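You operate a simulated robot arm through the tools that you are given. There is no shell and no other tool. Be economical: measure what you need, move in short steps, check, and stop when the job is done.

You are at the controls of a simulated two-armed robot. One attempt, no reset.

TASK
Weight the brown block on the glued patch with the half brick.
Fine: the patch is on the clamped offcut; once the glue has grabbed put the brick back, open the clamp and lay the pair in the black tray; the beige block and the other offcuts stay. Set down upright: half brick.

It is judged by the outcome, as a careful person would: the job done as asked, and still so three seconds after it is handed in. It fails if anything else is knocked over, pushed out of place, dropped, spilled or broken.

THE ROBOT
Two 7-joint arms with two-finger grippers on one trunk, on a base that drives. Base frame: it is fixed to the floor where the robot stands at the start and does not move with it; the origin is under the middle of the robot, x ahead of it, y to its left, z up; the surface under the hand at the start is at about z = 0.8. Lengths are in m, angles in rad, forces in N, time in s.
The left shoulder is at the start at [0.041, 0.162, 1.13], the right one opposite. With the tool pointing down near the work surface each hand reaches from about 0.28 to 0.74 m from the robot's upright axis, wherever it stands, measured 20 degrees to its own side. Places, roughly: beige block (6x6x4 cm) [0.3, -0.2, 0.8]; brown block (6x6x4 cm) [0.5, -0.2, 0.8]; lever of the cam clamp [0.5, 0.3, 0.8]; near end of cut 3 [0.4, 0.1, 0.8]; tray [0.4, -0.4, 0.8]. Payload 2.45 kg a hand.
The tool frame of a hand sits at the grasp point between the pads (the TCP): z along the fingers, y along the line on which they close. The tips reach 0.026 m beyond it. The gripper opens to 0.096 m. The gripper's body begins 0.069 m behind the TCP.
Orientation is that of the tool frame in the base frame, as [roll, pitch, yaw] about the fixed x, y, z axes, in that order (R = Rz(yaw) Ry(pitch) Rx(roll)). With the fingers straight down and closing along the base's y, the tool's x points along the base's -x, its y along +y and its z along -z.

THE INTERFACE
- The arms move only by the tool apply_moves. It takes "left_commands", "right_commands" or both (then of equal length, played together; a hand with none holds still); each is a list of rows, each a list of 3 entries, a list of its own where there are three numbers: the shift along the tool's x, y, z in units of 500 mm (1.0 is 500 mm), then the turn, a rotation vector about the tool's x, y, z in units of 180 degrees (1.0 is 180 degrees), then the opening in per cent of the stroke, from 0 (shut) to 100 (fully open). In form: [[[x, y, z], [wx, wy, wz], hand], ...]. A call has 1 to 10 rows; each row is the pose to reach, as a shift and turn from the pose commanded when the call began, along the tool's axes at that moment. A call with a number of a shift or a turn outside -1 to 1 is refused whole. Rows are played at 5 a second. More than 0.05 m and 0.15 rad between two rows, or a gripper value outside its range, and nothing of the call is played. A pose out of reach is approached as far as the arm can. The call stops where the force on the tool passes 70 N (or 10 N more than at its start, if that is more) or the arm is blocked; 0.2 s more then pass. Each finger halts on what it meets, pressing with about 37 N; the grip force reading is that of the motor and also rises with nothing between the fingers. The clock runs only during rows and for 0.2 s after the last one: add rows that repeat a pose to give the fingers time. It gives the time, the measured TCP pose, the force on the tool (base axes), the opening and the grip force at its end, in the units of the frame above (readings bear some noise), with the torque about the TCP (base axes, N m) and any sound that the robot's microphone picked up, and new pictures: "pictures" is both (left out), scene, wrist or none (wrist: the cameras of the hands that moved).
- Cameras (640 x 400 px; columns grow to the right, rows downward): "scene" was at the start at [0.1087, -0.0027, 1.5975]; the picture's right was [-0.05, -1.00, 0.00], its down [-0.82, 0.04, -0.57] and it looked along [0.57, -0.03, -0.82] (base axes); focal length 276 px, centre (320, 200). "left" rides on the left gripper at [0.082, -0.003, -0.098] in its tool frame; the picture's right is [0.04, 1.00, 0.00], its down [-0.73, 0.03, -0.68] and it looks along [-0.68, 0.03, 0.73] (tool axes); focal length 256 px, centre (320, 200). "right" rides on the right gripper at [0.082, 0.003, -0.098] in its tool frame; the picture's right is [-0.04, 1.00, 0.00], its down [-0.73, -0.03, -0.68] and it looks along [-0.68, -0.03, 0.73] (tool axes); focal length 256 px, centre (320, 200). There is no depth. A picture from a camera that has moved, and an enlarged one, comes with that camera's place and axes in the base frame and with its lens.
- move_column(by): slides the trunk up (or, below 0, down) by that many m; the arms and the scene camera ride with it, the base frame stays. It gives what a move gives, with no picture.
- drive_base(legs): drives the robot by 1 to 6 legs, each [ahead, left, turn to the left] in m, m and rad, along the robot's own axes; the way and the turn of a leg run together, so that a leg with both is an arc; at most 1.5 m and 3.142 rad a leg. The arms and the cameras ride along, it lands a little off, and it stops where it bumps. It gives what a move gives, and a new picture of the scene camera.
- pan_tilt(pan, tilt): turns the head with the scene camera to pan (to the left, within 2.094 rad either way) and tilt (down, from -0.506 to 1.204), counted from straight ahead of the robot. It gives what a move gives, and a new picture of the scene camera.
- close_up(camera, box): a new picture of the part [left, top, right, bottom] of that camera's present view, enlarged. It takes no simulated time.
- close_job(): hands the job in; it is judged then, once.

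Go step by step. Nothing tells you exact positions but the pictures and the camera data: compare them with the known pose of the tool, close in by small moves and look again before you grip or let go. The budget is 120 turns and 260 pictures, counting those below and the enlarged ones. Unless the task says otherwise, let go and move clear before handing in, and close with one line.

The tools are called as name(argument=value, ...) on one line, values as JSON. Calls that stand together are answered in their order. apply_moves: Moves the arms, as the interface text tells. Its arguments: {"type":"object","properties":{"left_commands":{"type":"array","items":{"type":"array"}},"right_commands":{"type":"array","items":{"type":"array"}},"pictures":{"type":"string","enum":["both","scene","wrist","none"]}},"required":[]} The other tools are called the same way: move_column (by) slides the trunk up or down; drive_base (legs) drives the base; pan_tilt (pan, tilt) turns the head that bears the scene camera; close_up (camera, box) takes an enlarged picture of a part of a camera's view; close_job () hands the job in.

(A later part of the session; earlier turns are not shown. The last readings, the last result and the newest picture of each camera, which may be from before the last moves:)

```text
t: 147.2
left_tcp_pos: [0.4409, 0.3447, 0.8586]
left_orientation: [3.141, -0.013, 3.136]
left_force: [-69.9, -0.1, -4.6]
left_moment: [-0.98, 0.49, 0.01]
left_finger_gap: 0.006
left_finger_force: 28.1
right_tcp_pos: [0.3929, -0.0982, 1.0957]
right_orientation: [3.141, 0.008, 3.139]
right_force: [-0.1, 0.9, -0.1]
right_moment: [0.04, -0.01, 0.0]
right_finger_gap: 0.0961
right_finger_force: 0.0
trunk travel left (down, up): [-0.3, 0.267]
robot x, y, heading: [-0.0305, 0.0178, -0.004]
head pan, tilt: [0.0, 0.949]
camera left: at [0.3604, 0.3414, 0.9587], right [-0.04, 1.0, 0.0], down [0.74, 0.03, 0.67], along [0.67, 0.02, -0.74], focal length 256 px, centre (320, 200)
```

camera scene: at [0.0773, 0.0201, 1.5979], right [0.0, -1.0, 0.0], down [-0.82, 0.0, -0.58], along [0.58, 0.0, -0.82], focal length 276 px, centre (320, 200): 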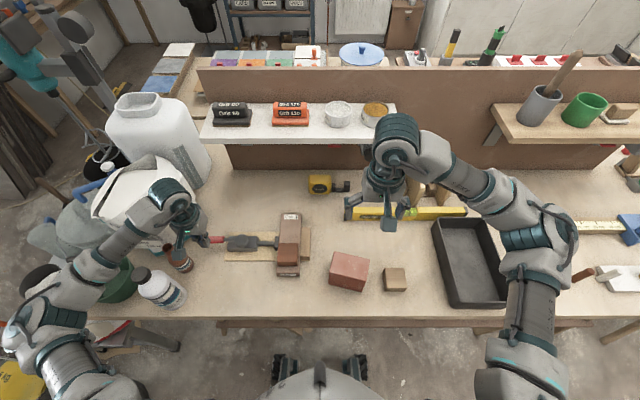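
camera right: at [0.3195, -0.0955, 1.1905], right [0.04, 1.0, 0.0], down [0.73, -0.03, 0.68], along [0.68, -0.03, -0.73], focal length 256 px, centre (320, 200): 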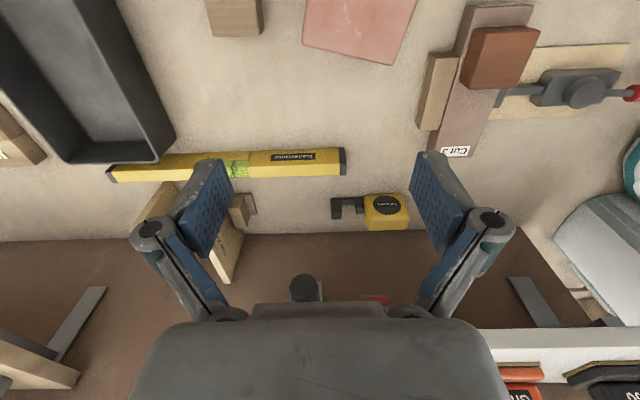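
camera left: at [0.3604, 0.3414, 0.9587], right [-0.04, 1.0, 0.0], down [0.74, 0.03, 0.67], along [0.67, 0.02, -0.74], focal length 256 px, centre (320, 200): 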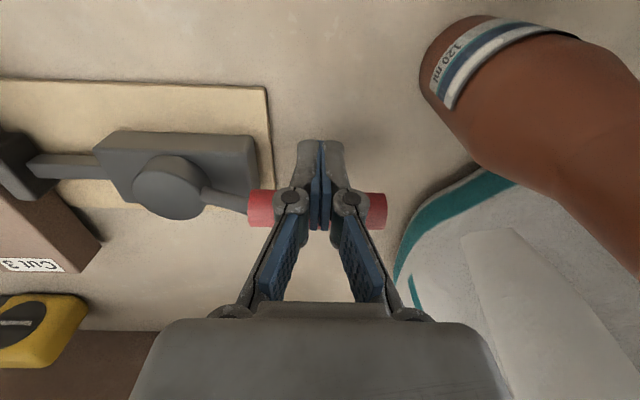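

It won't go that way (70 N, no motion). I back off and try pulling it toward the robot from the far side.

apply_moves(left_commands=[[[0.02, 0, 0], [0, 0, 0], 0], [[0.02, 0, -0.05], [0, 0, 0], 0], [[0.0, 0, -0.12], [0, 0, 0], 0], [[-0.06, 0, -0.12], [0, 0, 0], 0], [[-0.12, 0, -0.12], [0, 0, 0], 0], [[-0.125, 0, -0.08], [0, 0, 0], 0], [[-0.125, 0, -0.08], [0, 0, 0], 0]], pictures="wrist")

close_up(camera="scene", box=[150, 200, 310, 300])

```text
t: 148.8
left_tcp_pos: [0.5149, 0.3451, 0.9008]
left_orientation: [-3.14, 0.004, 3.141]
left_force: [0.6, -0.1, 0.0]
left_moment: [0.0, 0.01, 0.0]
left_finger_gap: 0.0
left_finger_force: 28.3
right_tcp_pos: [0.4004, -0.0986, 1.093]
right_orientation: [3.14, -0.001, -3.141]
right_force: [0.4, 0.5, 0.7]
right_moment: [-0.01, 0.02, 0.05]
right_finger_gap: 0.0961
right_finger_force: 0.1
trunk travel left (down, up): [-0.3, 0.267]
robot x, y, heading: [-0.0311, 0.0231, 0.001]
head pan, tilt: [0.0, 0.949]
camera left: at [0.4328, 0.3407, 0.9992], right [-0.04, 1.0, 0.0], down [0.73, 0.03, 0.68], along [0.68, 0.02, -0.73], focal length 256 px, centre (320, 200)
```

left: 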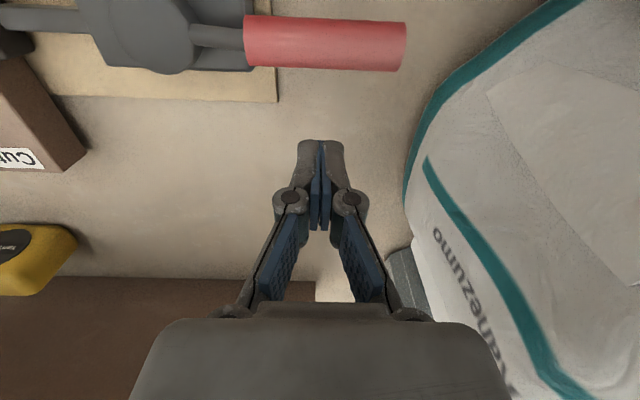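

```text
4.00 times, centred on (230, 250) of scene
camera zoom: at [0.0777, 0.0204, 1.5979], right [0.0, -1.0, 0.0], down [-0.82, 0.0, -0.58], along [0.58, 0.0, -0.82], focal length 1106 px, centre (680, 0)
```

zoom: 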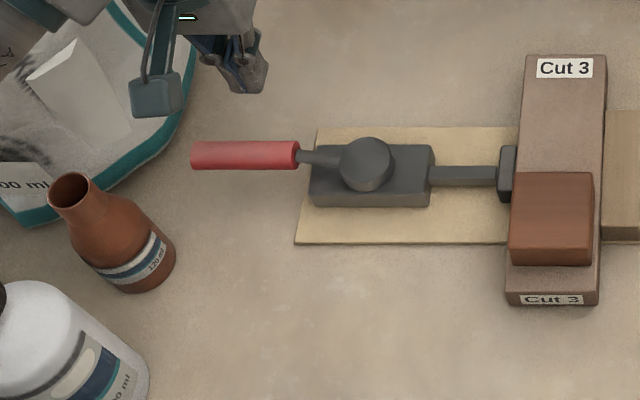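

apply_moves(left_commands=[[[0, 0, 0.05], [0, 0, 0], 0], [[0, 0, 0.086], [0, 0, 0], 0], [[0, 0, 0.086], [0, 0, 0], 0], [[0.04, 0, 0.086], [0, 0, 0], 0], [[0.06, 0, 0.086], [0, 0, 0], 0], [[0.08, 0, 0.086], [0, 0, 0], 0], [[0.1, 0, 0.086], [0, 0, 0], 0]], pictures="wrist")

close_up(camera="scene", box=[150, 200, 310, 300])

```text
t: 150.4
left_tcp_pos: [0.4668, 0.3434, 0.8582]
left_orientation: [-3.139, 0.001, 3.14]
left_force: [3.1, -0.5, -0.8]
left_moment: [0.01, -0.04, 0.06]
left_finger_gap: 0.0001
left_finger_force: 28.3
right_tcp_pos: [0.4017, -0.0976, 1.0921]
right_orientation: [3.139, 0.0, -3.141]
right_force: [0.0, -1.2, 0.7]
right_moment: [0.0, -0.02, 0.03]
right_finger_gap: 0.0957
right_finger_force: 0.2
trunk travel left (down, up): [-0.3, 0.267]
robot x, y, heading: [-0.0314, 0.0169, -0.002]
head pan, tilt: [0.0, 0.949]
camera left: at [0.3839, 0.3408, 0.9561], right [-0.04, 1.0, 0.0], down [0.73, 0.03, 0.68], along [0.68, 0.02, -0.73], focal length 256 px, centre (320, 200)
```

left: 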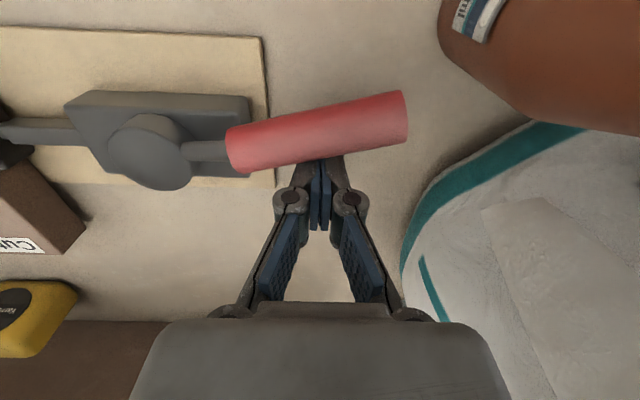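

```text
4.00 times, centred on (230, 250) of scene
camera zoom: at [0.0785, 0.0205, 1.5977], right [0.0, -1.0, 0.0], down [-0.82, 0.0, -0.58], along [0.58, 0.0, -0.82], focal length 1106 px, centre (680, 0)
```

zoom: 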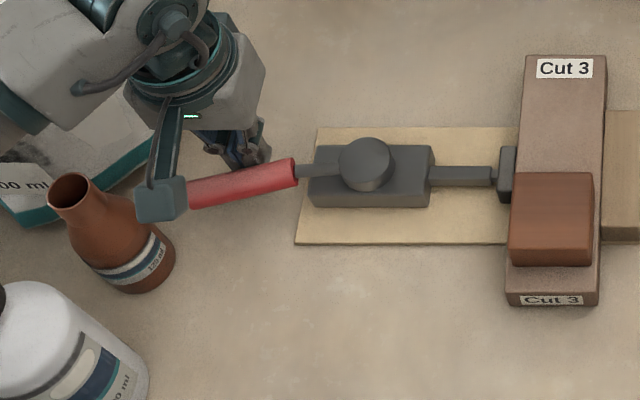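

It swings freely this way. I continue along the arc toward the robot.

apply_moves(left_commands=[[[0.034, -0.009, 0], [0, 0, 0], 0], [[0.063, -0.027, 0], [0, 0, 0], 0], [[0.092, -0.044, 0], [0, 0, 0], 0], [[0.119, -0.067, 0], [0, 0, 0], 0], [[0.14, -0.096, 0], [0, 0, 0], 0], [[0.152, -0.126, 0], [0, 0, 0], 0]], pictures="wrist")

close_up(camera="scene", box=[150, 200, 310, 300])

```text
t: 151.8
left_tcp_pos: [0.3871, 0.2821, 0.8554]
left_orientation: [-3.14, 0.001, -3.14]
left_force: [3.2, 6.0, -1.0]
left_moment: [0.05, 0.01, 0.08]
left_finger_gap: 0.0001
left_finger_force: 28.6
right_tcp_pos: [0.4005, -0.0981, 1.0928]
right_orientation: [3.14, 0.0, 3.14]
right_force: [-0.4, -0.4, -0.1]
right_moment: [-0.01, 0.01, -0.02]
right_finger_gap: 0.0961
right_finger_force: 0.0
trunk travel left (down, up): [-0.3, 0.267]
robot x, y, heading: [-0.0312, 0.0149, -0.003]
head pan, tilt: [0.0, 0.949]
camera left: at [0.3066, 0.2797, 0.9544], right [-0.04, 1.0, 0.0], down [0.73, 0.03, 0.68], along [0.68, 0.03, -0.73], focal length 256 px, centre (320, 200)
```

left: 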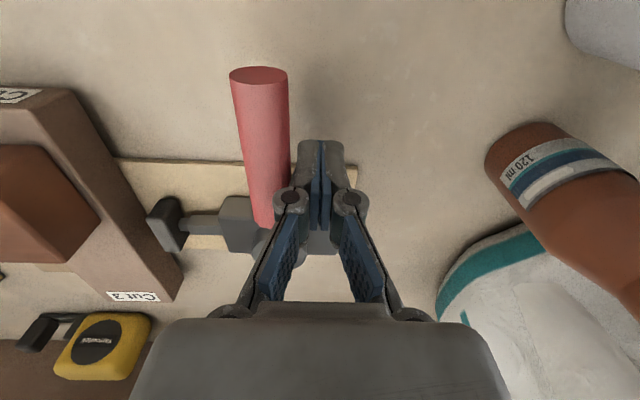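

```text
4.00 times, centred on (230, 250) of scene
camera zoom: at [0.0781, 0.0219, 1.5978], right [0.0, -1.0, 0.0], down [-0.82, 0.0, -0.58], along [0.58, 0.0, -0.82], focal length 1106 px, centre (680, 0)
```

zoom: 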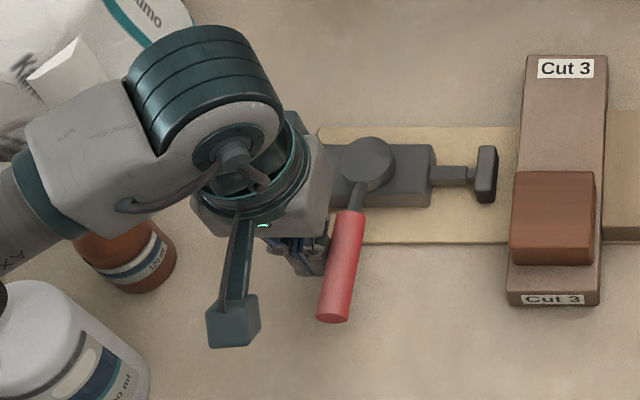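

The clamp is open: the plunger has clearly retracted. I withdraw the left hand and bring the right hand over the pair to look.

apply_moves(left_commands=[[[0, 0.03, 0], [0, 0, 0], 0], [[0, 0.04, -0.08], [0, 0, 0], 0], [[0, 0.04, -0.16], [0, 0, 0], 0], [[0, 0.04, -0.24], [0, 0, 0], 0], [[0, 0.06, -0.3], [0, 0, 0], 0], [[0.02, 0.08, -0.36], [0, 0, 0], 0], [[0.02, 0.1, -0.4], [0, 0, 0], 0]], right_commands=[[[0, 0, 0], [0, 0, 0], 100], [[0, 0.02, 0], [0, 0, 0], 100], [[0, 0.08, 0.02], [0, 0, 0], 100], [[0, 0.16, 0.05], [0, 0, 0], 100], [[0, 0.24, 0.09], [0, 0, 0], 100], [[0, 0.32, 0.13], [0, 0, 0], 100], [[0, 0.4, 0.17], [0, 0, 0], 100]], pictures="both")

close_up(camera="right", box=[220, 0, 460, 200])

```text
t: 153.4
left_tcp_pos: [0.3769, 0.3336, 1.0549]
left_orientation: [-3.138, 0.002, 3.139]
left_force: [0.4, -0.9, -0.1]
left_moment: [0.01, 0.01, 0.0]
left_finger_gap: 0.0002
left_finger_force: 28.6
right_tcp_pos: [0.3995, 0.1027, 1.01]
right_orientation: [-3.141, 0.002, 3.141]
right_force: [-0.4, -0.6, -0.2]
right_moment: [-0.03, 0.0, -0.01]
right_finger_gap: 0.096
right_finger_force: 0.0
trunk travel left (down, up): [-0.3, 0.267]
robot x, y, heading: [-0.0323, 0.0176, -0.006]
head pan, tilt: [0.0, 0.949]
camera scene: at [0.0774, 0.0255, 1.5978], right [0.0, -1.0, 0.0], down [-0.82, 0.0, -0.58], along [0.58, -0.01, -0.82], focal length 276 px, centre (320, 200)
camera right: at [0.3185, 0.1059, 1.1062], right [0.04, 1.0, 0.0], down [0.73, -0.03, 0.68], along [0.68, -0.03, -0.73], focal length 256 px, centre (320, 200)
camera left: at [0.2951, 0.3305, 1.1541], right [-0.04, 1.0, 0.0], down [0.73, 0.03, 0.68], along [0.68, 0.02, -0.73], focal length 256 px, centre (320, 200)
```

scene: 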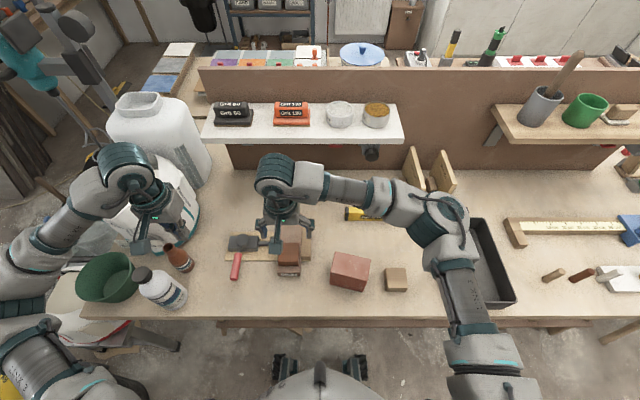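
right: 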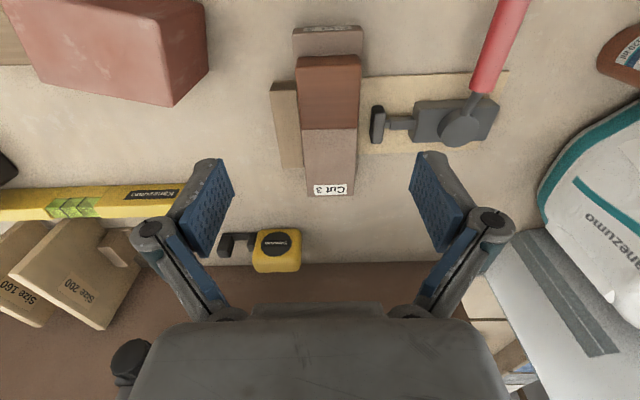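
left: 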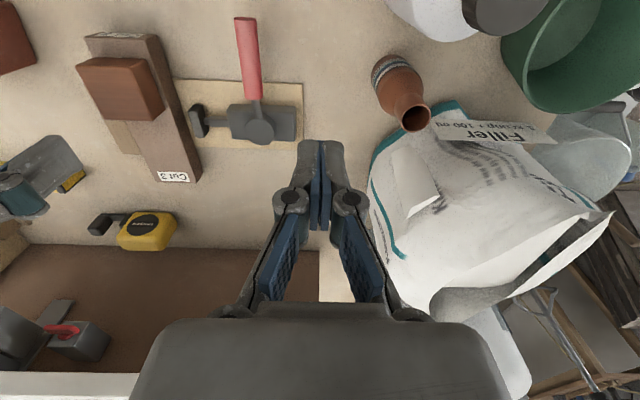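

```text
2.00 times, centred on (340, 100) of right
camera zoom: at [0.3185, 0.1059, 1.1062], right [0.04, 1.0, 0.0], down [0.73, -0.03, 0.68], along [0.68, -0.03, -0.73], focal length 512 px, centre (280, 400)
```

zoom: 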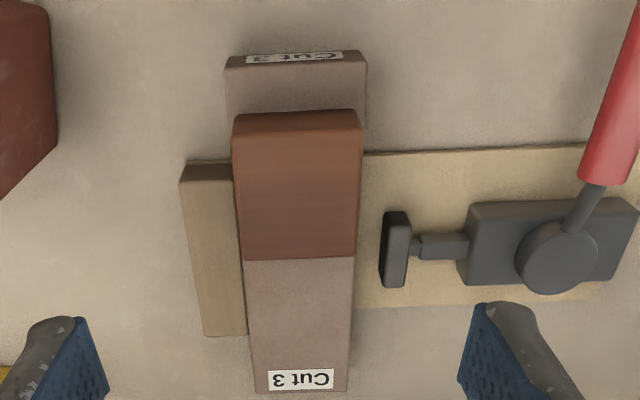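

The stop blocks the middle of the offcut, so I'll grip its free far end (x≈0.545), slide it clear lengthwise, then regrip at the balance point.

apply_moves(right_commands=[[[-0.08, 0.005, 0], [0, 0, 0], 100], [[-0.16, 0.01, 0], [0, 0, 0], 100], [[-0.24, 0.0146, 0.03], [0, 0, 0], 100], [[-0.291, 0.0146, 0.1], [0, 0, 0], 100], [[-0.291, 0.0146, 0.18], [0, 0, 0], 100], [[-0.291, 0.0146, 0.25], [0, 0, 0], 100], [[-0.291, 0.0146, 0.25], [0, 0, 0], 100]], pictures="both")

close_up(camera="scene", box=[220, 190, 340, 290])

```text
t: 155.0
left_tcp_pos: [0.3766, 0.3316, 1.0552]
left_orientation: [-3.139, 0.004, 3.14]
left_force: [-0.5, -0.5, 0.4]
left_moment: [0.02, -0.01, 0.01]
left_finger_gap: 0.0
left_finger_force: 28.3
right_tcp_pos: [0.5467, 0.1079, 0.8829]
right_orientation: [3.141, 0.001, -3.141]
right_force: [0.7, -0.4, 0.4]
right_moment: [0.0, 0.02, -0.01]
right_finger_gap: 0.0961
right_finger_force: 0.0
trunk travel left (down, up): [-0.3, 0.267]
robot x, y, heading: [-0.029, 0.0169, -0.004]
head pan, tilt: [0.0, 0.949]
camera scene: at [0.0775, 0.0225, 1.5979], right [0.0, -1.0, 0.0], down [-0.82, 0.0, -0.58], along [0.58, 0.0, -0.82], focal length 276 px, centre (320, 200)
camera right: at [0.4651, 0.1111, 0.981], right [0.04, 1.0, 0.0], down [0.73, -0.03, 0.68], along [0.68, -0.03, -0.73], focal length 256 px, centre (320, 200)
```

scene: 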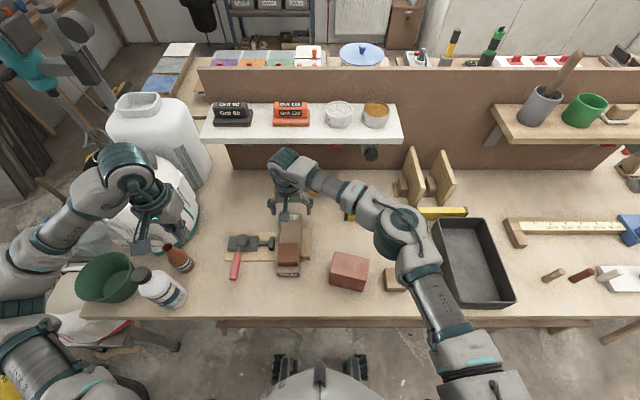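
right: 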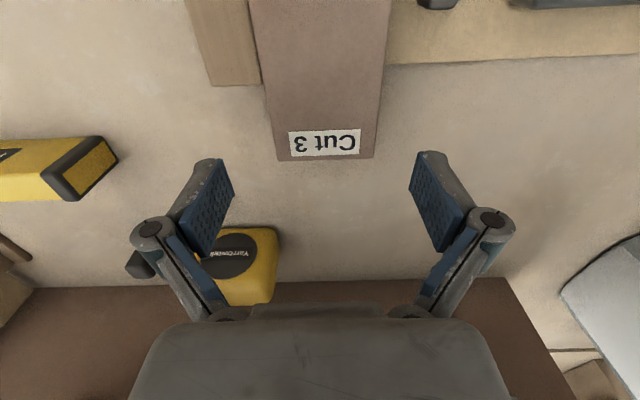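

```text
4.00 times, centred on (280, 240) of scene
camera zoom: at [0.0775, 0.0225, 1.5979], right [0.0, -1.0, 0.0], down [-0.82, 0.0, -0.58], along [0.58, 0.0, -0.82], focal length 1106 px, centre (480, 40)
```

zoom: 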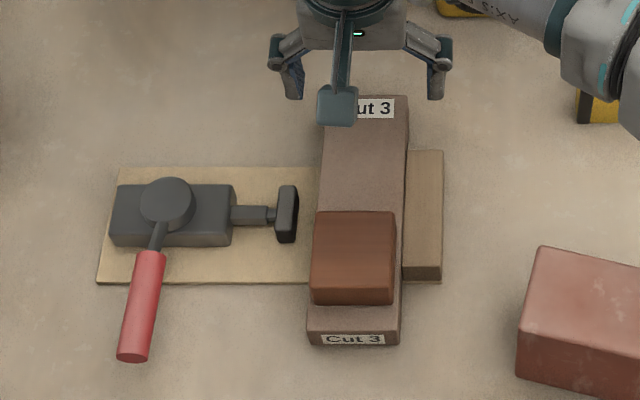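

apply_moves(right_commands=[[[0.006, 0.004, 0.05], [0, 0, 0], 100], [[0.006, 0.004, 0.088], [0, 0, 0], 100], [[0.006, 0.004, 0.088], [0, 0, 0], 80], [[0.006, 0.004, 0.088], [0, 0, 0], 60], [[0.006, 0.004, 0.088], [0, 0, 0], 57], [[0.006, 0.004, 0.088], [0, 0, 0], 57]], pictures="wrist")

```text
t: 156.4
left_tcp_pos: [0.3779, 0.3327, 1.0547]
left_orientation: [3.142, 0.003, 3.14]
left_force: [0.2, 0.6, -0.1]
left_moment: [0.0, -0.02, -0.01]
left_finger_gap: 0.0001
left_finger_force: 28.9
right_tcp_pos: [0.543, 0.1094, 0.8403]
right_orientation: [3.141, 0.002, 3.141]
right_force: [0.3, 3.2, 3.4]
right_moment: [0.06, 0.08, 0.01]
right_finger_gap: 0.0658
right_finger_force: 37.2
trunk travel left (down, up): [-0.3, 0.267]
robot x, y, heading: [-0.0311, 0.0178, -0.004]
head pan, tilt: [0.0, 0.949]
camera right: at [0.4623, 0.1139, 0.9365], right [0.04, 1.0, 0.0], down [0.73, -0.03, 0.68], along [0.68, -0.03, -0.73], focal length 256 px, centre (320, 200)
```

right: 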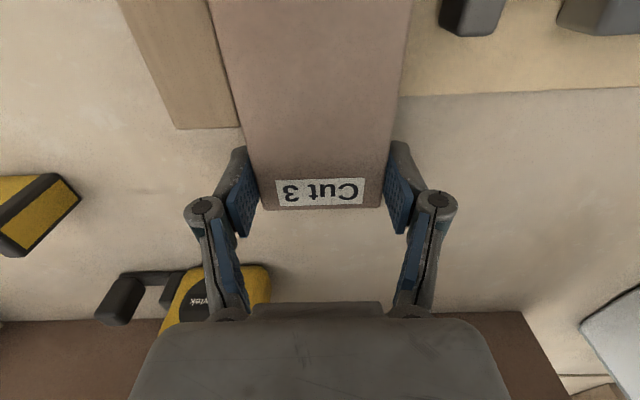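

apply_moves(right_commands=[[[-0.01, 0.006, -0.002], [0, 0, 0], 57], [[-0.04, 0.008, -0.002], [0, 0, 0], 57], [[-0.08, 0.008, -0.002], [0, 0, 0], 57], [[-0.12, 0.008, -0.002], [0, 0, 0], 57], [[-0.16, 0.008, -0.002], [0, 0, 0], 57], [[-0.18, 0.008, -0.002], [0, 0, 0], 57]], pictures="both")

close_up(camera="scene", box=[220, 190, 340, 290])

close_up(camera="left", box=[40, 20, 320, 220])

```text
t: 157.8
left_tcp_pos: [0.3761, 0.3378, 1.0547]
left_orientation: [-3.134, 0.004, -3.14]
left_force: [-0.9, 0.3, -0.1]
left_moment: [-0.03, -0.02, 0.0]
left_finger_gap: 0.0001
left_finger_force: 28.6
right_tcp_pos: [0.5887, 0.1082, 0.8424]
right_orientation: [-3.139, -0.003, -3.141]
right_force: [-5.6, 14.1, -4.5]
right_moment: [0.17, -0.31, -1.22]
right_finger_gap: 0.0661
right_finger_force: 36.9
right hand out of reach, approached as far as the arm can: row 3, 4, 5, 6
trunk travel left (down, up): [-0.3, 0.267]
robot x, y, heading: [-0.0313, 0.0249, -0.003]
head pan, tilt: [0.0, 0.949]
camera scene: at [0.0771, 0.0351, 1.5977], right [0.0, -1.0, 0.01], down [-0.82, 0.0, -0.58], along [0.58, -0.01, -0.82], focal length 276 px, centre (320, 200)
camera right: at [0.5077, 0.1117, 0.941], right [0.04, 1.0, 0.0], down [0.73, -0.03, 0.68], along [0.68, -0.03, -0.73], focal length 256 px, centre (320, 200)
```

scene: 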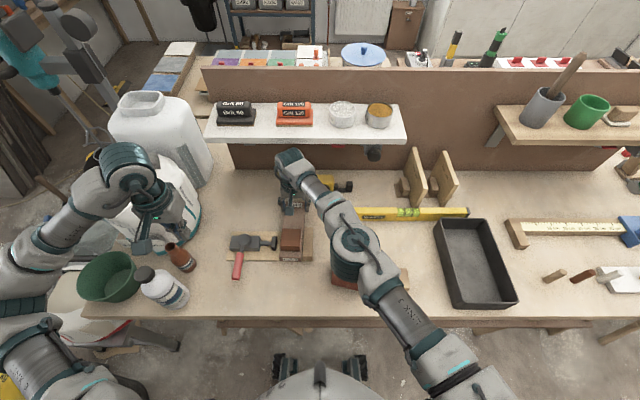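
right: 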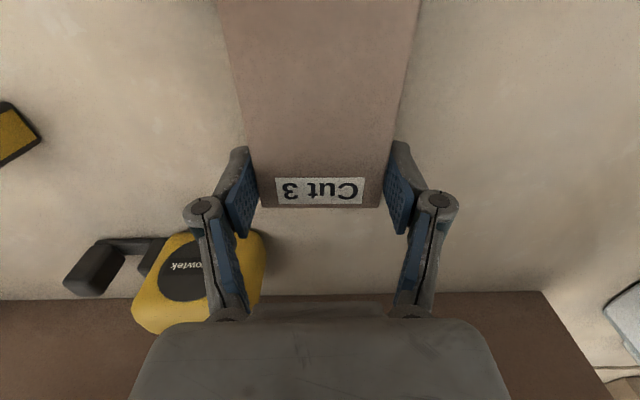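

```text
4.00 times, centred on (280, 240) of scene
camera zoom: at [0.0771, 0.0351, 1.5977], right [0.0, -1.0, 0.01], down [-0.82, 0.0, -0.58], along [0.58, -0.01, -0.82], focal length 1106 px, centre (480, 40)
```

zoom: 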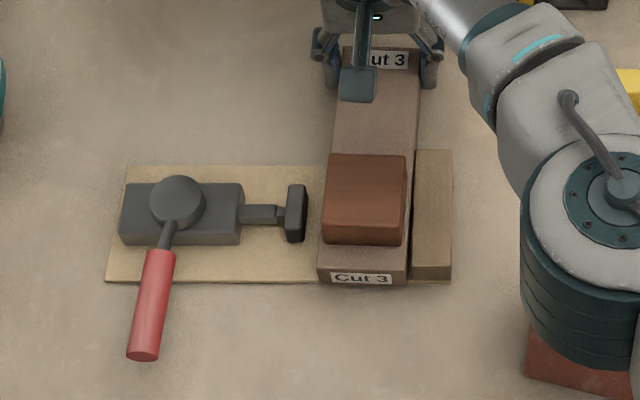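

```text
2.00 times, centred on (180, 120) of left
camera zoom: at [0.2941, 0.3349, 1.1529], right [-0.04, 1.0, -0.01], down [0.73, 0.03, 0.68], along [0.68, 0.02, -0.73], focal length 512 px, centre (600, 360)
```

zoom: 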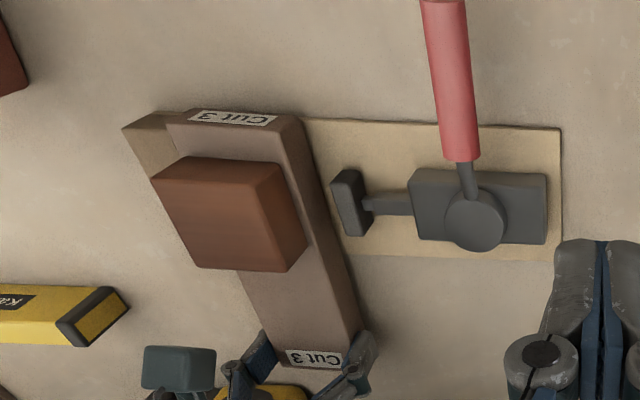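

The slide freed enough: gripping again at x≈0.543 puts the fingers near the balance point. I release, move back and regrip there.

apply_moves(right_commands=[[[0, 0, 0], [0, 0, 0], 70], [[0, 0, 0], [0, 0, 0], 85], [[0, 0, -0.02], [0, 0, 0], 95], [[0.03, 0, -0.02], [0, 0, 0], 95], [[0.06, 0, -0.02], [0, 0, 0], 95], [[0.09, 0, -0.02], [0, 0, 0], 95], [[0.09, 0, -0.02], [0, 0, 0], 95]], pictures="both")

close_up(camera="scene", box=[220, 180, 400, 300])

```text
t: 159.4
left_tcp_pos: [0.3777, 0.3355, 1.0539]
left_orientation: [-3.137, 0.001, -3.14]
left_force: [-0.3, 0.3, 0.2]
left_moment: [-0.02, -0.01, 0.0]
left_finger_gap: 0.0001
left_finger_force: 28.9
right_tcp_pos: [0.5402, 0.1038, 0.8515]
right_orientation: [-3.139, 0.0, -3.141]
right_force: [0.0, 0.2, -0.3]
right_moment: [-0.02, 0.02, 0.01]
right_finger_gap: 0.0911
right_finger_force: 0.1
trunk travel left (down, up): [-0.3, 0.267]
robot x, y, heading: [-0.0327, 0.0186, 0.002]
head pan, tilt: [0.0, 0.949]
camera scene: at [0.078, 0.025, 1.5978], right [0.0, -1.0, 0.0], down [-0.82, 0.0, -0.58], along [0.58, 0.0, -0.82], focal length 276 px, centre (320, 200)
camera right: at [0.4592, 0.1079, 0.9495], right [0.04, 1.0, 0.0], down [0.73, -0.03, 0.68], along [0.68, -0.03, -0.73], focal length 256 px, centre (320, 200)
```

scene: 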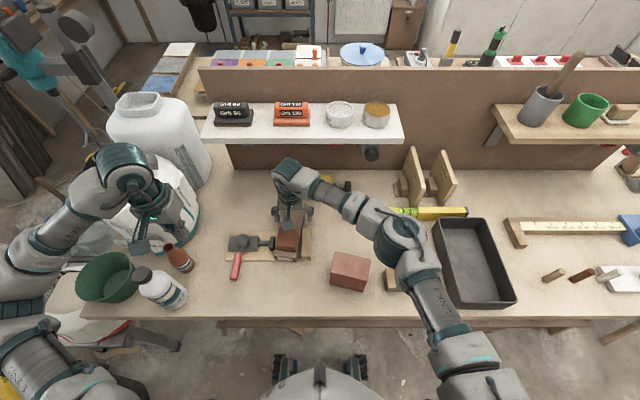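
right: 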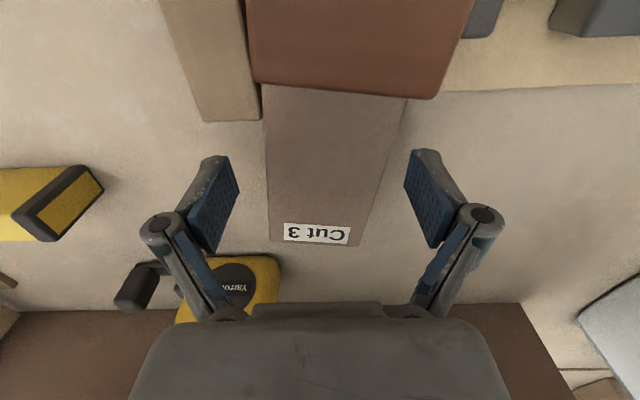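

```text
3.33 times, centred on (310, 240) of scene
camera zoom: at [0.078, 0.025, 1.5978], right [0.0, -1.0, 0.0], down [-0.82, 0.0, -0.58], along [0.58, 0.0, -0.82], focal length 922 px, centre (353, 67)
```

zoom: 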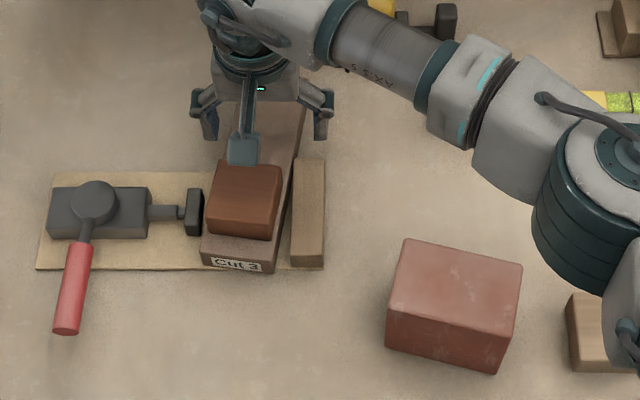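

The offcut turned by about 8° on release. I align the wrist to it and grip at x≈0.547.

apply_moves(right_commands=[[[-0.014, 0.006, -0.02], [0, 0, 0.046], 95], [[-0.014, 0.006, 0.0], [0, 0, 0.046], 95], [[-0.014, 0.006, 0.027], [0, 0, 0.046], 95], [[-0.014, 0.006, 0.027], [0, 0, 0.046], 95]], pictures="wrist")

```text
t: 160.4
left_tcp_pos: [0.3764, 0.3341, 1.054]
left_orientation: [-3.137, 0.001, 3.141]
left_force: [-0.2, 0.6, -0.4]
left_moment: [-0.04, 0.01, 0.01]
left_finger_gap: 0.0
left_finger_force: 28.1
right_tcp_pos: [0.5476, 0.1069, 0.8395]
right_orientation: [3.14, 0.0, 2.998]
right_force: [-0.2, -0.4, -0.5]
right_moment: [-0.01, -0.02, 0.01]
right_finger_gap: 0.0914
right_finger_force: 0.1
trunk travel left (down, up): [-0.3, 0.267]
robot x, y, heading: [-0.0305, 0.0228, -0.001]
head pan, tilt: [0.0, 0.949]
camera right: at [0.4677, 0.1228, 0.9379], right [0.18, 0.98, 0.0], down [0.72, -0.13, 0.68], along [0.67, -0.13, -0.73], focal length 256 px, centre (320, 200)
```

right: 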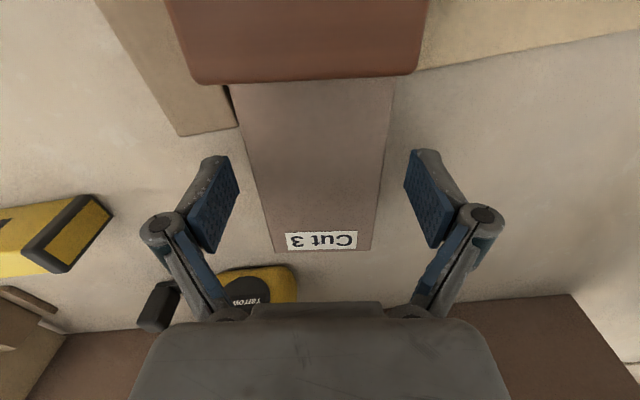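

apply_moves(right_commands=[[[0, 0, 0.006], [0, 0, 0], 80], [[0, 0, 0.006], [0, 0, 0], 65], [[0, 0, 0.006], [0, 0, 0], 57], [[0, 0, 0.006], [0, 0, 0], 57], [[0, 0, 0.006], [0, 0, 0], 57]], pictures="none")

apply_moves(right_commands=[[[0, 0, -0.01], [0, 0, 0], 57], [[0, 0, -0.03], [0, 0, 0], 57], [[0, 0, -0.06], [0, 0, 0], 57], [[0, 0, -0.06], [0, 0, 0], 57]], pictures="both")

close_up(camera="left", box=[40, 20, 320, 220])

close_up(camera="scene", box=[220, 180, 400, 300])

```text
t: 161.6
left_tcp_pos: [0.376, 0.332, 1.0548]
left_orientation: [-3.138, 0.003, 3.14]
left_force: [0.4, 0.4, 0.1]
left_moment: [0.01, 0.01, -0.03]
left_finger_gap: 0.0
left_finger_force: 28.5
right_tcp_pos: [0.5471, 0.1063, 0.8377]
right_orientation: [3.141, -0.002, 2.997]
right_force: [3.3, 4.5, 7.0]
right_moment: [0.36, 0.1, -0.17]
right_finger_gap: 0.0654
right_finger_force: 37.2
trunk travel left (down, up): [-0.3, 0.267]
robot x, y, heading: [-0.0304, 0.0158, -0.003]
head pan, tilt: [0.0, 0.949]
```

```text
t: 162.6
left_tcp_pos: [0.3769, 0.331, 1.0551]
left_orientation: [-3.14, 0.002, 3.14]
left_force: [0.2, 0.5, -0.6]
left_moment: [0.01, 0.03, -0.03]
left_finger_gap: 0.0001
left_finger_force: 28.1
right_tcp_pos: [0.5487, 0.1026, 0.8675]
right_orientation: [3.14, 0.001, 2.996]
right_force: [-0.5, 0.2, -3.8]
right_moment: [0.0, -0.17, -0.01]
right_finger_gap: 0.0655
right_finger_force: 37.4
trunk travel left (down, up): [-0.3, 0.267]
robot x, y, heading: [-0.0322, 0.0184, -0.002]
head pan, tilt: [0.0, 0.949]
camera scene: at [0.0785, 0.0218, 1.5977], right [0.0, -1.0, 0.0], down [-0.82, 0.0, -0.58], along [0.58, 0.0, -0.82], focal length 276 px, centre (320, 200)
camera right: at [0.4688, 0.1185, 0.9645], right [0.18, 0.98, 0.0], down [0.72, -0.14, 0.68], along [0.67, -0.12, -0.73], focal length 256 px, centre (320, 200)
```

scene: 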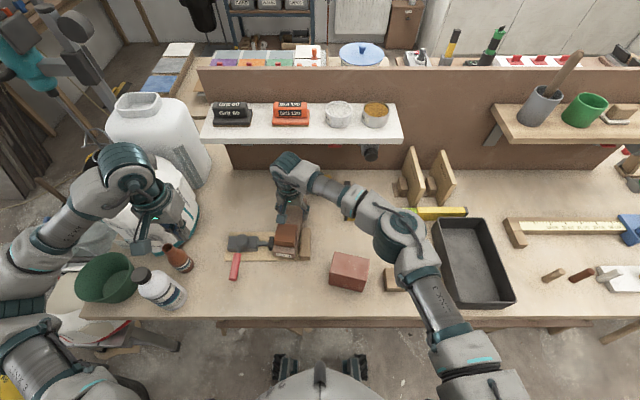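
right: 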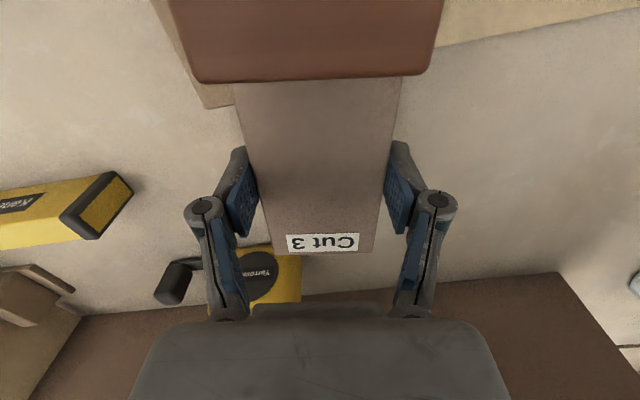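

```text
2.00 times, centred on (180, 120) of left
camera zoom: at [0.2952, 0.3267, 1.1545], right [-0.04, 1.0, 0.0], down [0.73, 0.03, 0.68], along [0.68, 0.03, -0.73], focal length 512 px, centre (600, 360)
```

zoom: 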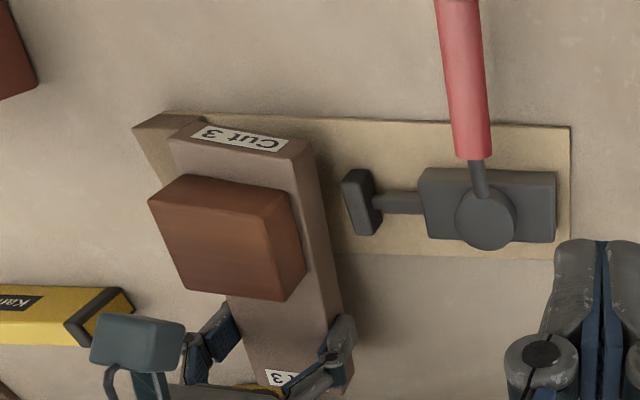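

```text
3.33 times, centred on (310, 240) of scene
camera zoom: at [0.0785, 0.0218, 1.5977], right [0.0, -1.0, 0.0], down [-0.82, 0.0, -0.58], along [0.58, 0.0, -0.82], focal length 922 px, centre (353, 67)
```

zoom: 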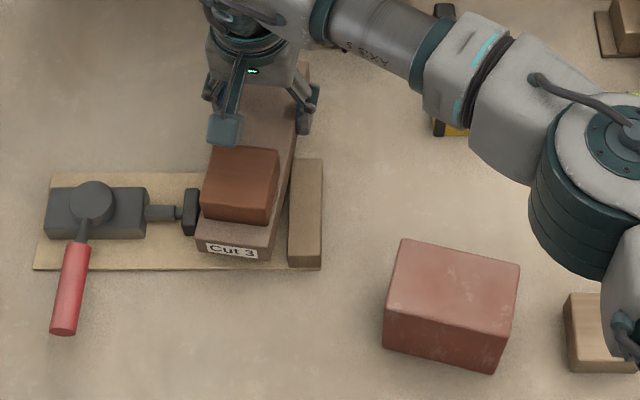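

The pair lifts together (3.8 N, block attached). I raise it and carry it toward the tray, straightening the wrist.

apply_moves(right_commands=[[[0, 0, -0.08], [0, 0, 0], 57], [[0, 0, -0.16], [0, 0, 0], 57], [[0, 0, -0.24], [0, 0, 0], 57], [[0.004, -0.08, -0.27], [0, 0, -0.006], 57], [[0.009, -0.17, -0.28], [0, 0, -0.012], 57], [[0.014, -0.26, -0.28], [0, 0, -0.02], 57], [[0.019, -0.35, -0.28], [0, 0, -0.026], 57], [[0.024, -0.44, -0.28], [0, 0, -0.034], 57], [[0.029, -0.53, -0.28], [0, 0, -0.04], 57], [[0.029, -0.55, -0.28], [0, 0, -0.046], 57]], pictures="both")

```text
t: 164.8
left_tcp_pos: [0.3774, 0.329, 1.0562]
left_orientation: [-3.142, 0.001, 3.14]
left_force: [0.1, 0.7, 0.3]
left_moment: [0.03, 0.01, 0.0]
left_finger_gap: 0.0
left_finger_force: 28.4
right_tcp_pos: [0.4946, -0.1685, 1.0074]
right_orientation: [3.139, 0.001, 3.141]
right_force: [0.2, 0.8, -3.0]
right_moment: [0.01, -0.15, 0.02]
right_finger_gap: 0.0653
right_finger_force: 36.8
trunk travel left (down, up): [-0.3, 0.267]
robot x, y, heading: [-0.0312, 0.0173, 0.002]
head pan, tilt: [0.0, 0.949]
camera scene: at [0.0781, 0.0162, 1.5978], right [0.0, -1.0, 0.0], down [-0.82, 0.0, -0.58], along [0.58, 0.0, -0.82], focal length 276 px, centre (320, 200)
camera right: at [0.4129, -0.1648, 1.1043], right [0.04, 1.0, 0.0], down [0.73, -0.03, 0.68], along [0.68, -0.02, -0.73], focal length 256 px, centre (320, 200)
```

scene: 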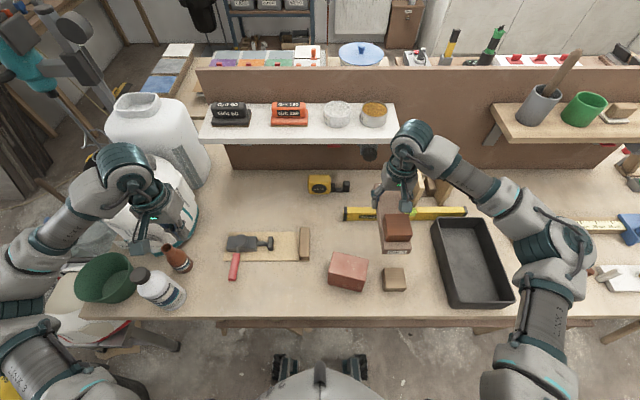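
right: 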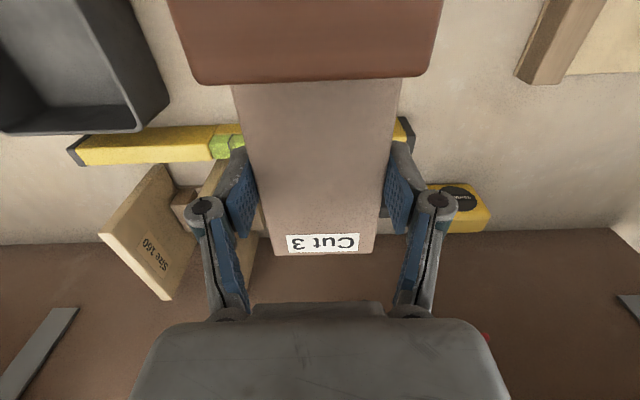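

apply_moves(right_commands=[[[0.016, -0.08, 0], [0, 0, 0], 57], [[0.034, -0.17, 0], [0, 0, 0], 57], [[0.052, -0.26, 0], [0, 0, 0], 57], [[0.07, -0.35, 0], [0, 0, 0], 57], [[0.088, -0.44, 0], [0, 0, 0], 57], [[0.101, -0.507, 0], [0, 0, 0], 57], [[0.101, -0.507, 0.04], [0, 0, 0], 57]], pictures="both")

close_up(camera="scene", box=[390, 190, 550, 320])

```text
t: 166.4
left_tcp_pos: [0.3772, 0.3286, 1.0556]
left_orientation: [-3.141, 0.002, 3.14]
left_force: [0.3, -0.2, -0.6]
left_moment: [0.0, 0.03, 0.0]
left_finger_gap: 0.0002
left_finger_force: 28.6
right_tcp_pos: [0.4432, -0.4211, 0.9841]
right_orientation: [3.137, 0.001, 3.141]
right_force: [0.3, -0.4, -3.5]
right_moment: [0.02, -0.14, 0.0]
right_finger_gap: 0.0655
right_finger_force: 37.1
trunk travel left (down, up): [-0.3, 0.267]
robot x, y, heading: [-0.0292, 0.0136, -0.003]
head pan, tilt: [0.0, 0.949]
camera scene: at [0.0777, 0.0155, 1.5977], right [0.0, -1.0, 0.0], down [-0.82, 0.0, -0.58], along [0.58, 0.0, -0.82], focal length 276 px, centre (320, 200)
camera right: at [0.3623, -0.4181, 1.0805], right [0.04, 1.0, 0.0], down [0.73, -0.03, 0.68], along [0.68, -0.02, -0.73], focal length 256 px, centre (320, 200)
```

scene: 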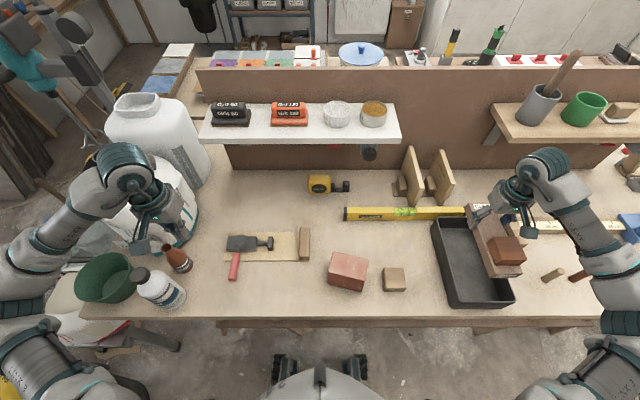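
right: 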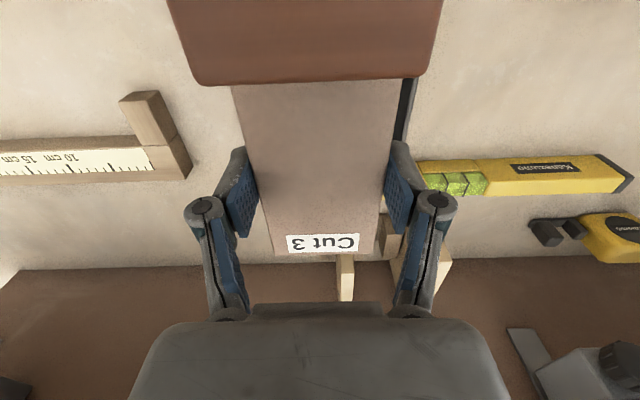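

```text
3.08 times, centred on (470, 255) of scene
camera zoom: at [0.0777, 0.0155, 1.5977], right [0.0, -1.0, 0.0], down [-0.82, 0.0, -0.58], along [0.58, 0.0, -0.82], focal length 851 px, centre (-142, 31)
```

zoom: 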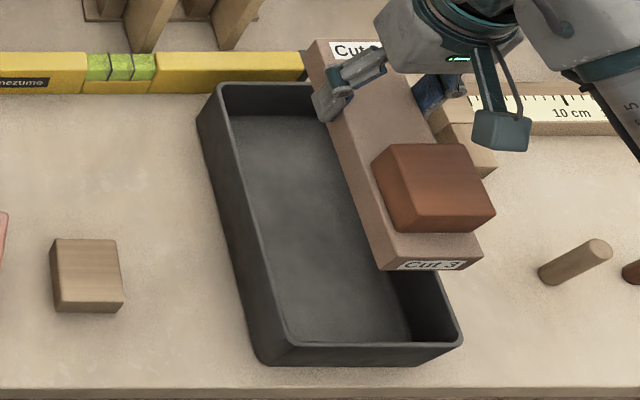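

apply_moves(right_commands=[[[-0.018, -0.016, 0.03], [0, 0, 0.019], 57], [[-0.018, -0.016, 0.08], [0, 0, 0.019], 57], [[-0.018, -0.016, 0.13], [0, 0, 0.019], 57], [[-0.018, -0.016, 0.15], [0, 0, 0.019], 57]], pictures="both")

close_up(camera="scene", box=[390, 190, 550, 320])

```text
t: 167.4
left_tcp_pos: [0.3775, 0.3297, 1.0565]
left_orientation: [3.141, 0.0, 3.14]
left_force: [-0.4, -0.2, 0.4]
left_moment: [0.0, -0.02, 0.02]
left_finger_gap: 0.0
left_finger_force: 28.1
right_tcp_pos: [0.4518, -0.428, 0.9086]
right_orientation: [3.139, 0.0, 3.084]
right_force: [-0.1, 0.1, -3.0]
right_moment: [0.01, -0.13, 0.01]
right_finger_gap: 0.0656
right_finger_force: 37.1
trunk travel left (down, up): [-0.3, 0.267]
robot x, y, heading: [-0.0296, 0.019, -0.001]
head pan, tilt: [0.0, 0.949]
camera scene: at [0.0773, 0.0167, 1.5978], right [0.0, -1.0, 0.0], down [-0.82, 0.0, -0.58], along [0.58, 0.0, -0.82], focal length 276 px, centre (320, 200)
camera right: at [0.3721, -0.4201, 1.0071], right [0.1, 0.99, 0.0], down [0.73, -0.08, 0.68], along [0.68, -0.06, -0.73], focal length 256 px, centre (320, 200)
```

scene: 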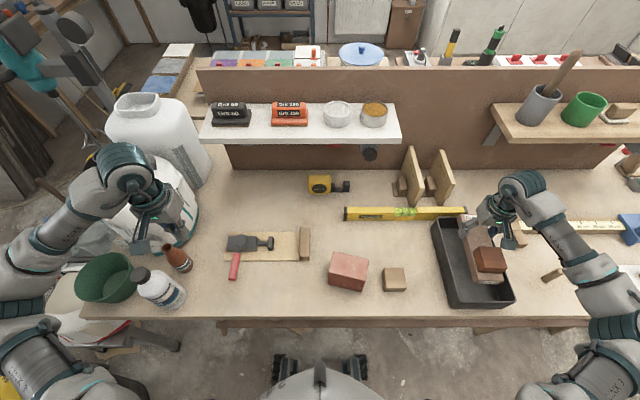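
right: 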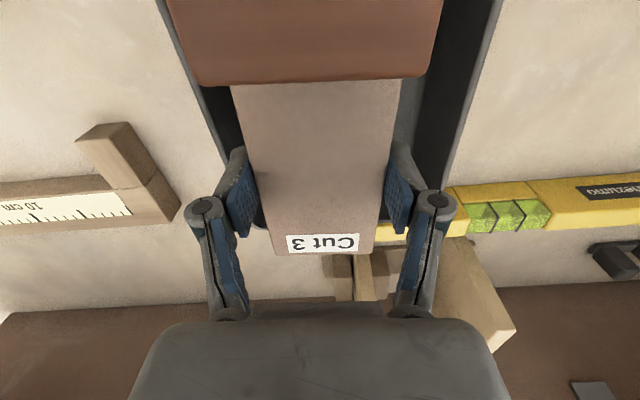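

```text
3.08 times, centred on (470, 255) of scene
camera zoom: at [0.0773, 0.0167, 1.5978], right [0.0, -1.0, 0.0], down [-0.82, 0.0, -0.58], along [0.58, 0.0, -0.82], focal length 851 px, centre (-142, 31)
```

zoom: 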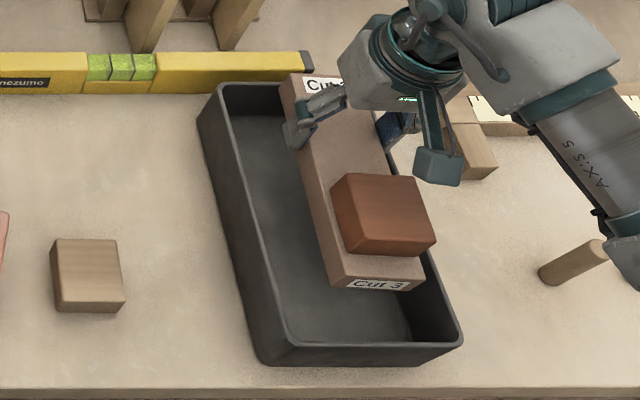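

apply_moves(right_commands=[[[0.017, 0.015, 0], [0, 0, 0], 57], [[0.017, 0.015, 0.04], [0, 0, 0], 57], [[0.017, 0.015, 0.08], [0, 0, 0], 57], [[0.017, 0.015, 0.1], [0, 0, 0], 57]], pictures="wrist")

close_up(camera="scene", box=[390, 190, 550, 320])

```text
t: 168.4
left_tcp_pos: [0.3771, 0.3302, 1.0565]
left_orientation: [3.141, 0.001, 3.14]
left_force: [0.3, 0.4, 0.5]
left_moment: [0.0, 0.0, -0.03]
left_finger_gap: 0.0002
left_finger_force: 28.8
right_tcp_pos: [0.4433, -0.4192, 0.8585]
right_orientation: [3.138, -0.001, 3.081]
right_force: [0.1, 0.1, -3.0]
right_moment: [0.02, -0.18, 0.03]
right_finger_gap: 0.0654
right_finger_force: 37.4
trunk travel left (down, up): [-0.3, 0.267]
robot x, y, heading: [-0.0283, 0.0188, -0.005]
head pan, tilt: [0.0, 0.949]
camera right: at [0.3634, -0.4121, 0.9571], right [0.1, 0.99, 0.0], down [0.73, -0.08, 0.68], along [0.68, -0.07, -0.73], focal length 256 px, centre (320, 200)
```

right: 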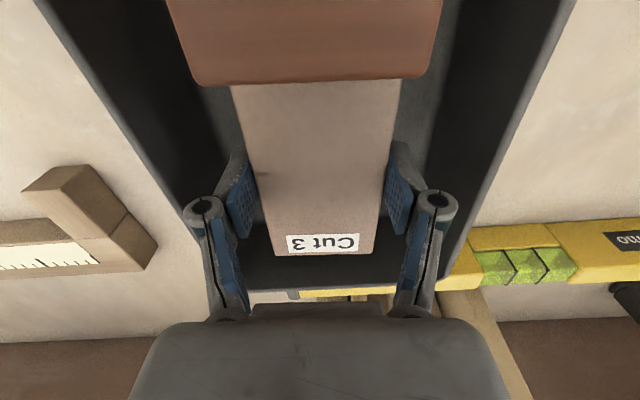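

```text
3.08 times, centred on (470, 255) of scene
camera zoom: at [0.077, 0.0168, 1.5979], right [0.0, -1.0, 0.0], down [-0.82, 0.0, -0.58], along [0.58, 0.0, -0.82], focal length 851 px, centre (-142, 31)
```

zoom: 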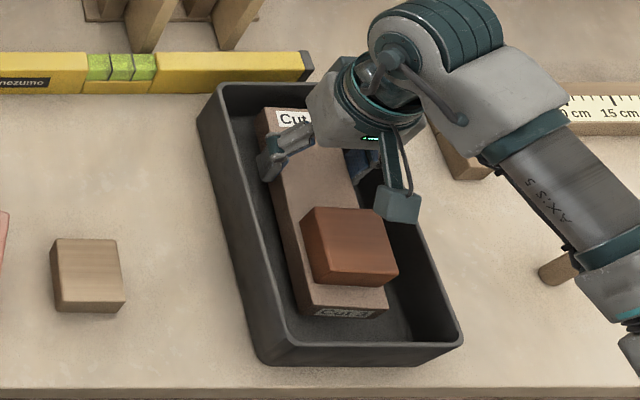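

Well centred in the tray. I lower slowly to contact.

apply_moves(right_commands=[[[0, 0, 0.015], [0, 0, 0], 57], [[0, 0, 0.026], [0, 0, 0], 57], [[0, 0, 0.032], [0, 0, 0], 57], [[0, 0, 0.032], [0, 0, 0], 57]], pictures="none")

apply_moves(right_commands=[[[0, 0, 0.004], [0, 0, 0], 57], [[0, 0, 0.006], [0, 0, 0], 57], [[0, 0, 0.006], [0, 0, 0], 57]], pictures="none")

```text
t: 169.4
left_tcp_pos: [0.3793, 0.3301, 1.0562]
left_orientation: [-3.141, 0.002, 3.14]
left_force: [-0.4, -0.3, -0.3]
left_moment: [-0.01, 0.02, 0.02]
left_finger_gap: 0.0001
left_finger_force: 28.5
right_tcp_pos: [0.4451, -0.4207, 0.8441]
right_orientation: [3.139, 0.0, 3.081]
right_force: [0.1, 0.9, -4.2]
right_moment: [0.01, -0.14, -0.01]
right_finger_gap: 0.0656
right_finger_force: 36.9
trunk travel left (down, up): [-0.3, 0.267]
robot x, y, heading: [-0.0314, 0.0172, -0.003]
head pan, tilt: [0.0, 0.949]
```

```text
t: 170.2
left_tcp_pos: [0.3769, 0.3296, 1.0555]
left_orientation: [3.141, 0.001, 3.141]
left_force: [-0.1, 0.7, -1.1]
left_moment: [-0.02, -0.04, -0.02]
left_finger_gap: 0.0
left_finger_force: 28.6
right_tcp_pos: [0.4447, -0.4198, 0.8418]
right_orientation: [3.137, 0.0, 3.081]
right_force: [0.6, 0.6, -2.7]
right_moment: [-0.03, -0.17, 0.03]
right_finger_gap: 0.0659
right_finger_force: 37.0
trunk travel left (down, up): [-0.3, 0.267]
robot x, y, heading: [-0.0314, 0.0186, -0.001]
head pan, tilt: [0.0, 0.949]
```

apply_moves(right_commands=[[[0, 0, 0.004], [0, 0, 0], 57], [[0, 0, 0.006], [0, 0, 0], 57], [[0, 0, 0.006], [0, 0, 0], 57]], pictures="none")

apply_moves(right_commands=[[[0, 0, 0.004], [0, 0, 0], 57], [[0, 0, 0.004], [0, 0, 0], 57]], pictures="none")

```text
t: 171.0
left_tcp_pos: [0.3767, 0.3304, 1.0566]
left_orientation: [3.141, 0.002, 3.14]
left_force: [0.0, -0.7, -0.2]
left_moment: [0.02, -0.03, 0.0]
left_finger_gap: 0.0001
left_finger_force: 28.6
right_tcp_pos: [0.4439, -0.4197, 0.8381]
right_orientation: [3.138, -0.001, 3.08]
right_force: [-0.7, -0.8, -3.3]
right_moment: [0.0, -0.15, -0.03]
right_finger_gap: 0.0653
right_finger_force: 36.8
trunk travel left (down, up): [-0.3, 0.267]
robot x, y, heading: [-0.03, 0.0193, -0.008]
head pan, tilt: [0.0, 0.949]
```

```text
t: 171.6
left_tcp_pos: [0.3765, 0.3293, 1.0562]
left_orientation: [-3.141, 0.004, 3.139]
left_force: [-0.1, 0.5, -0.6]
left_moment: [-0.02, 0.01, 0.05]
left_finger_gap: 0.0
left_finger_force: 28.9
right_tcp_pos: [0.4435, -0.42, 0.8361]
right_orientation: [3.138, 0.0, 3.079]
right_force: [1.3, -0.6, 1.8]
right_moment: [0.0, -0.51, -0.05]
right_finger_gap: 0.0656
right_finger_force: 37.1
trunk travel left (down, up): [-0.3, 0.267]
robot x, y, heading: [-0.0304, 0.0183, -0.003]
head pan, tilt: [0.0, 0.949]
```

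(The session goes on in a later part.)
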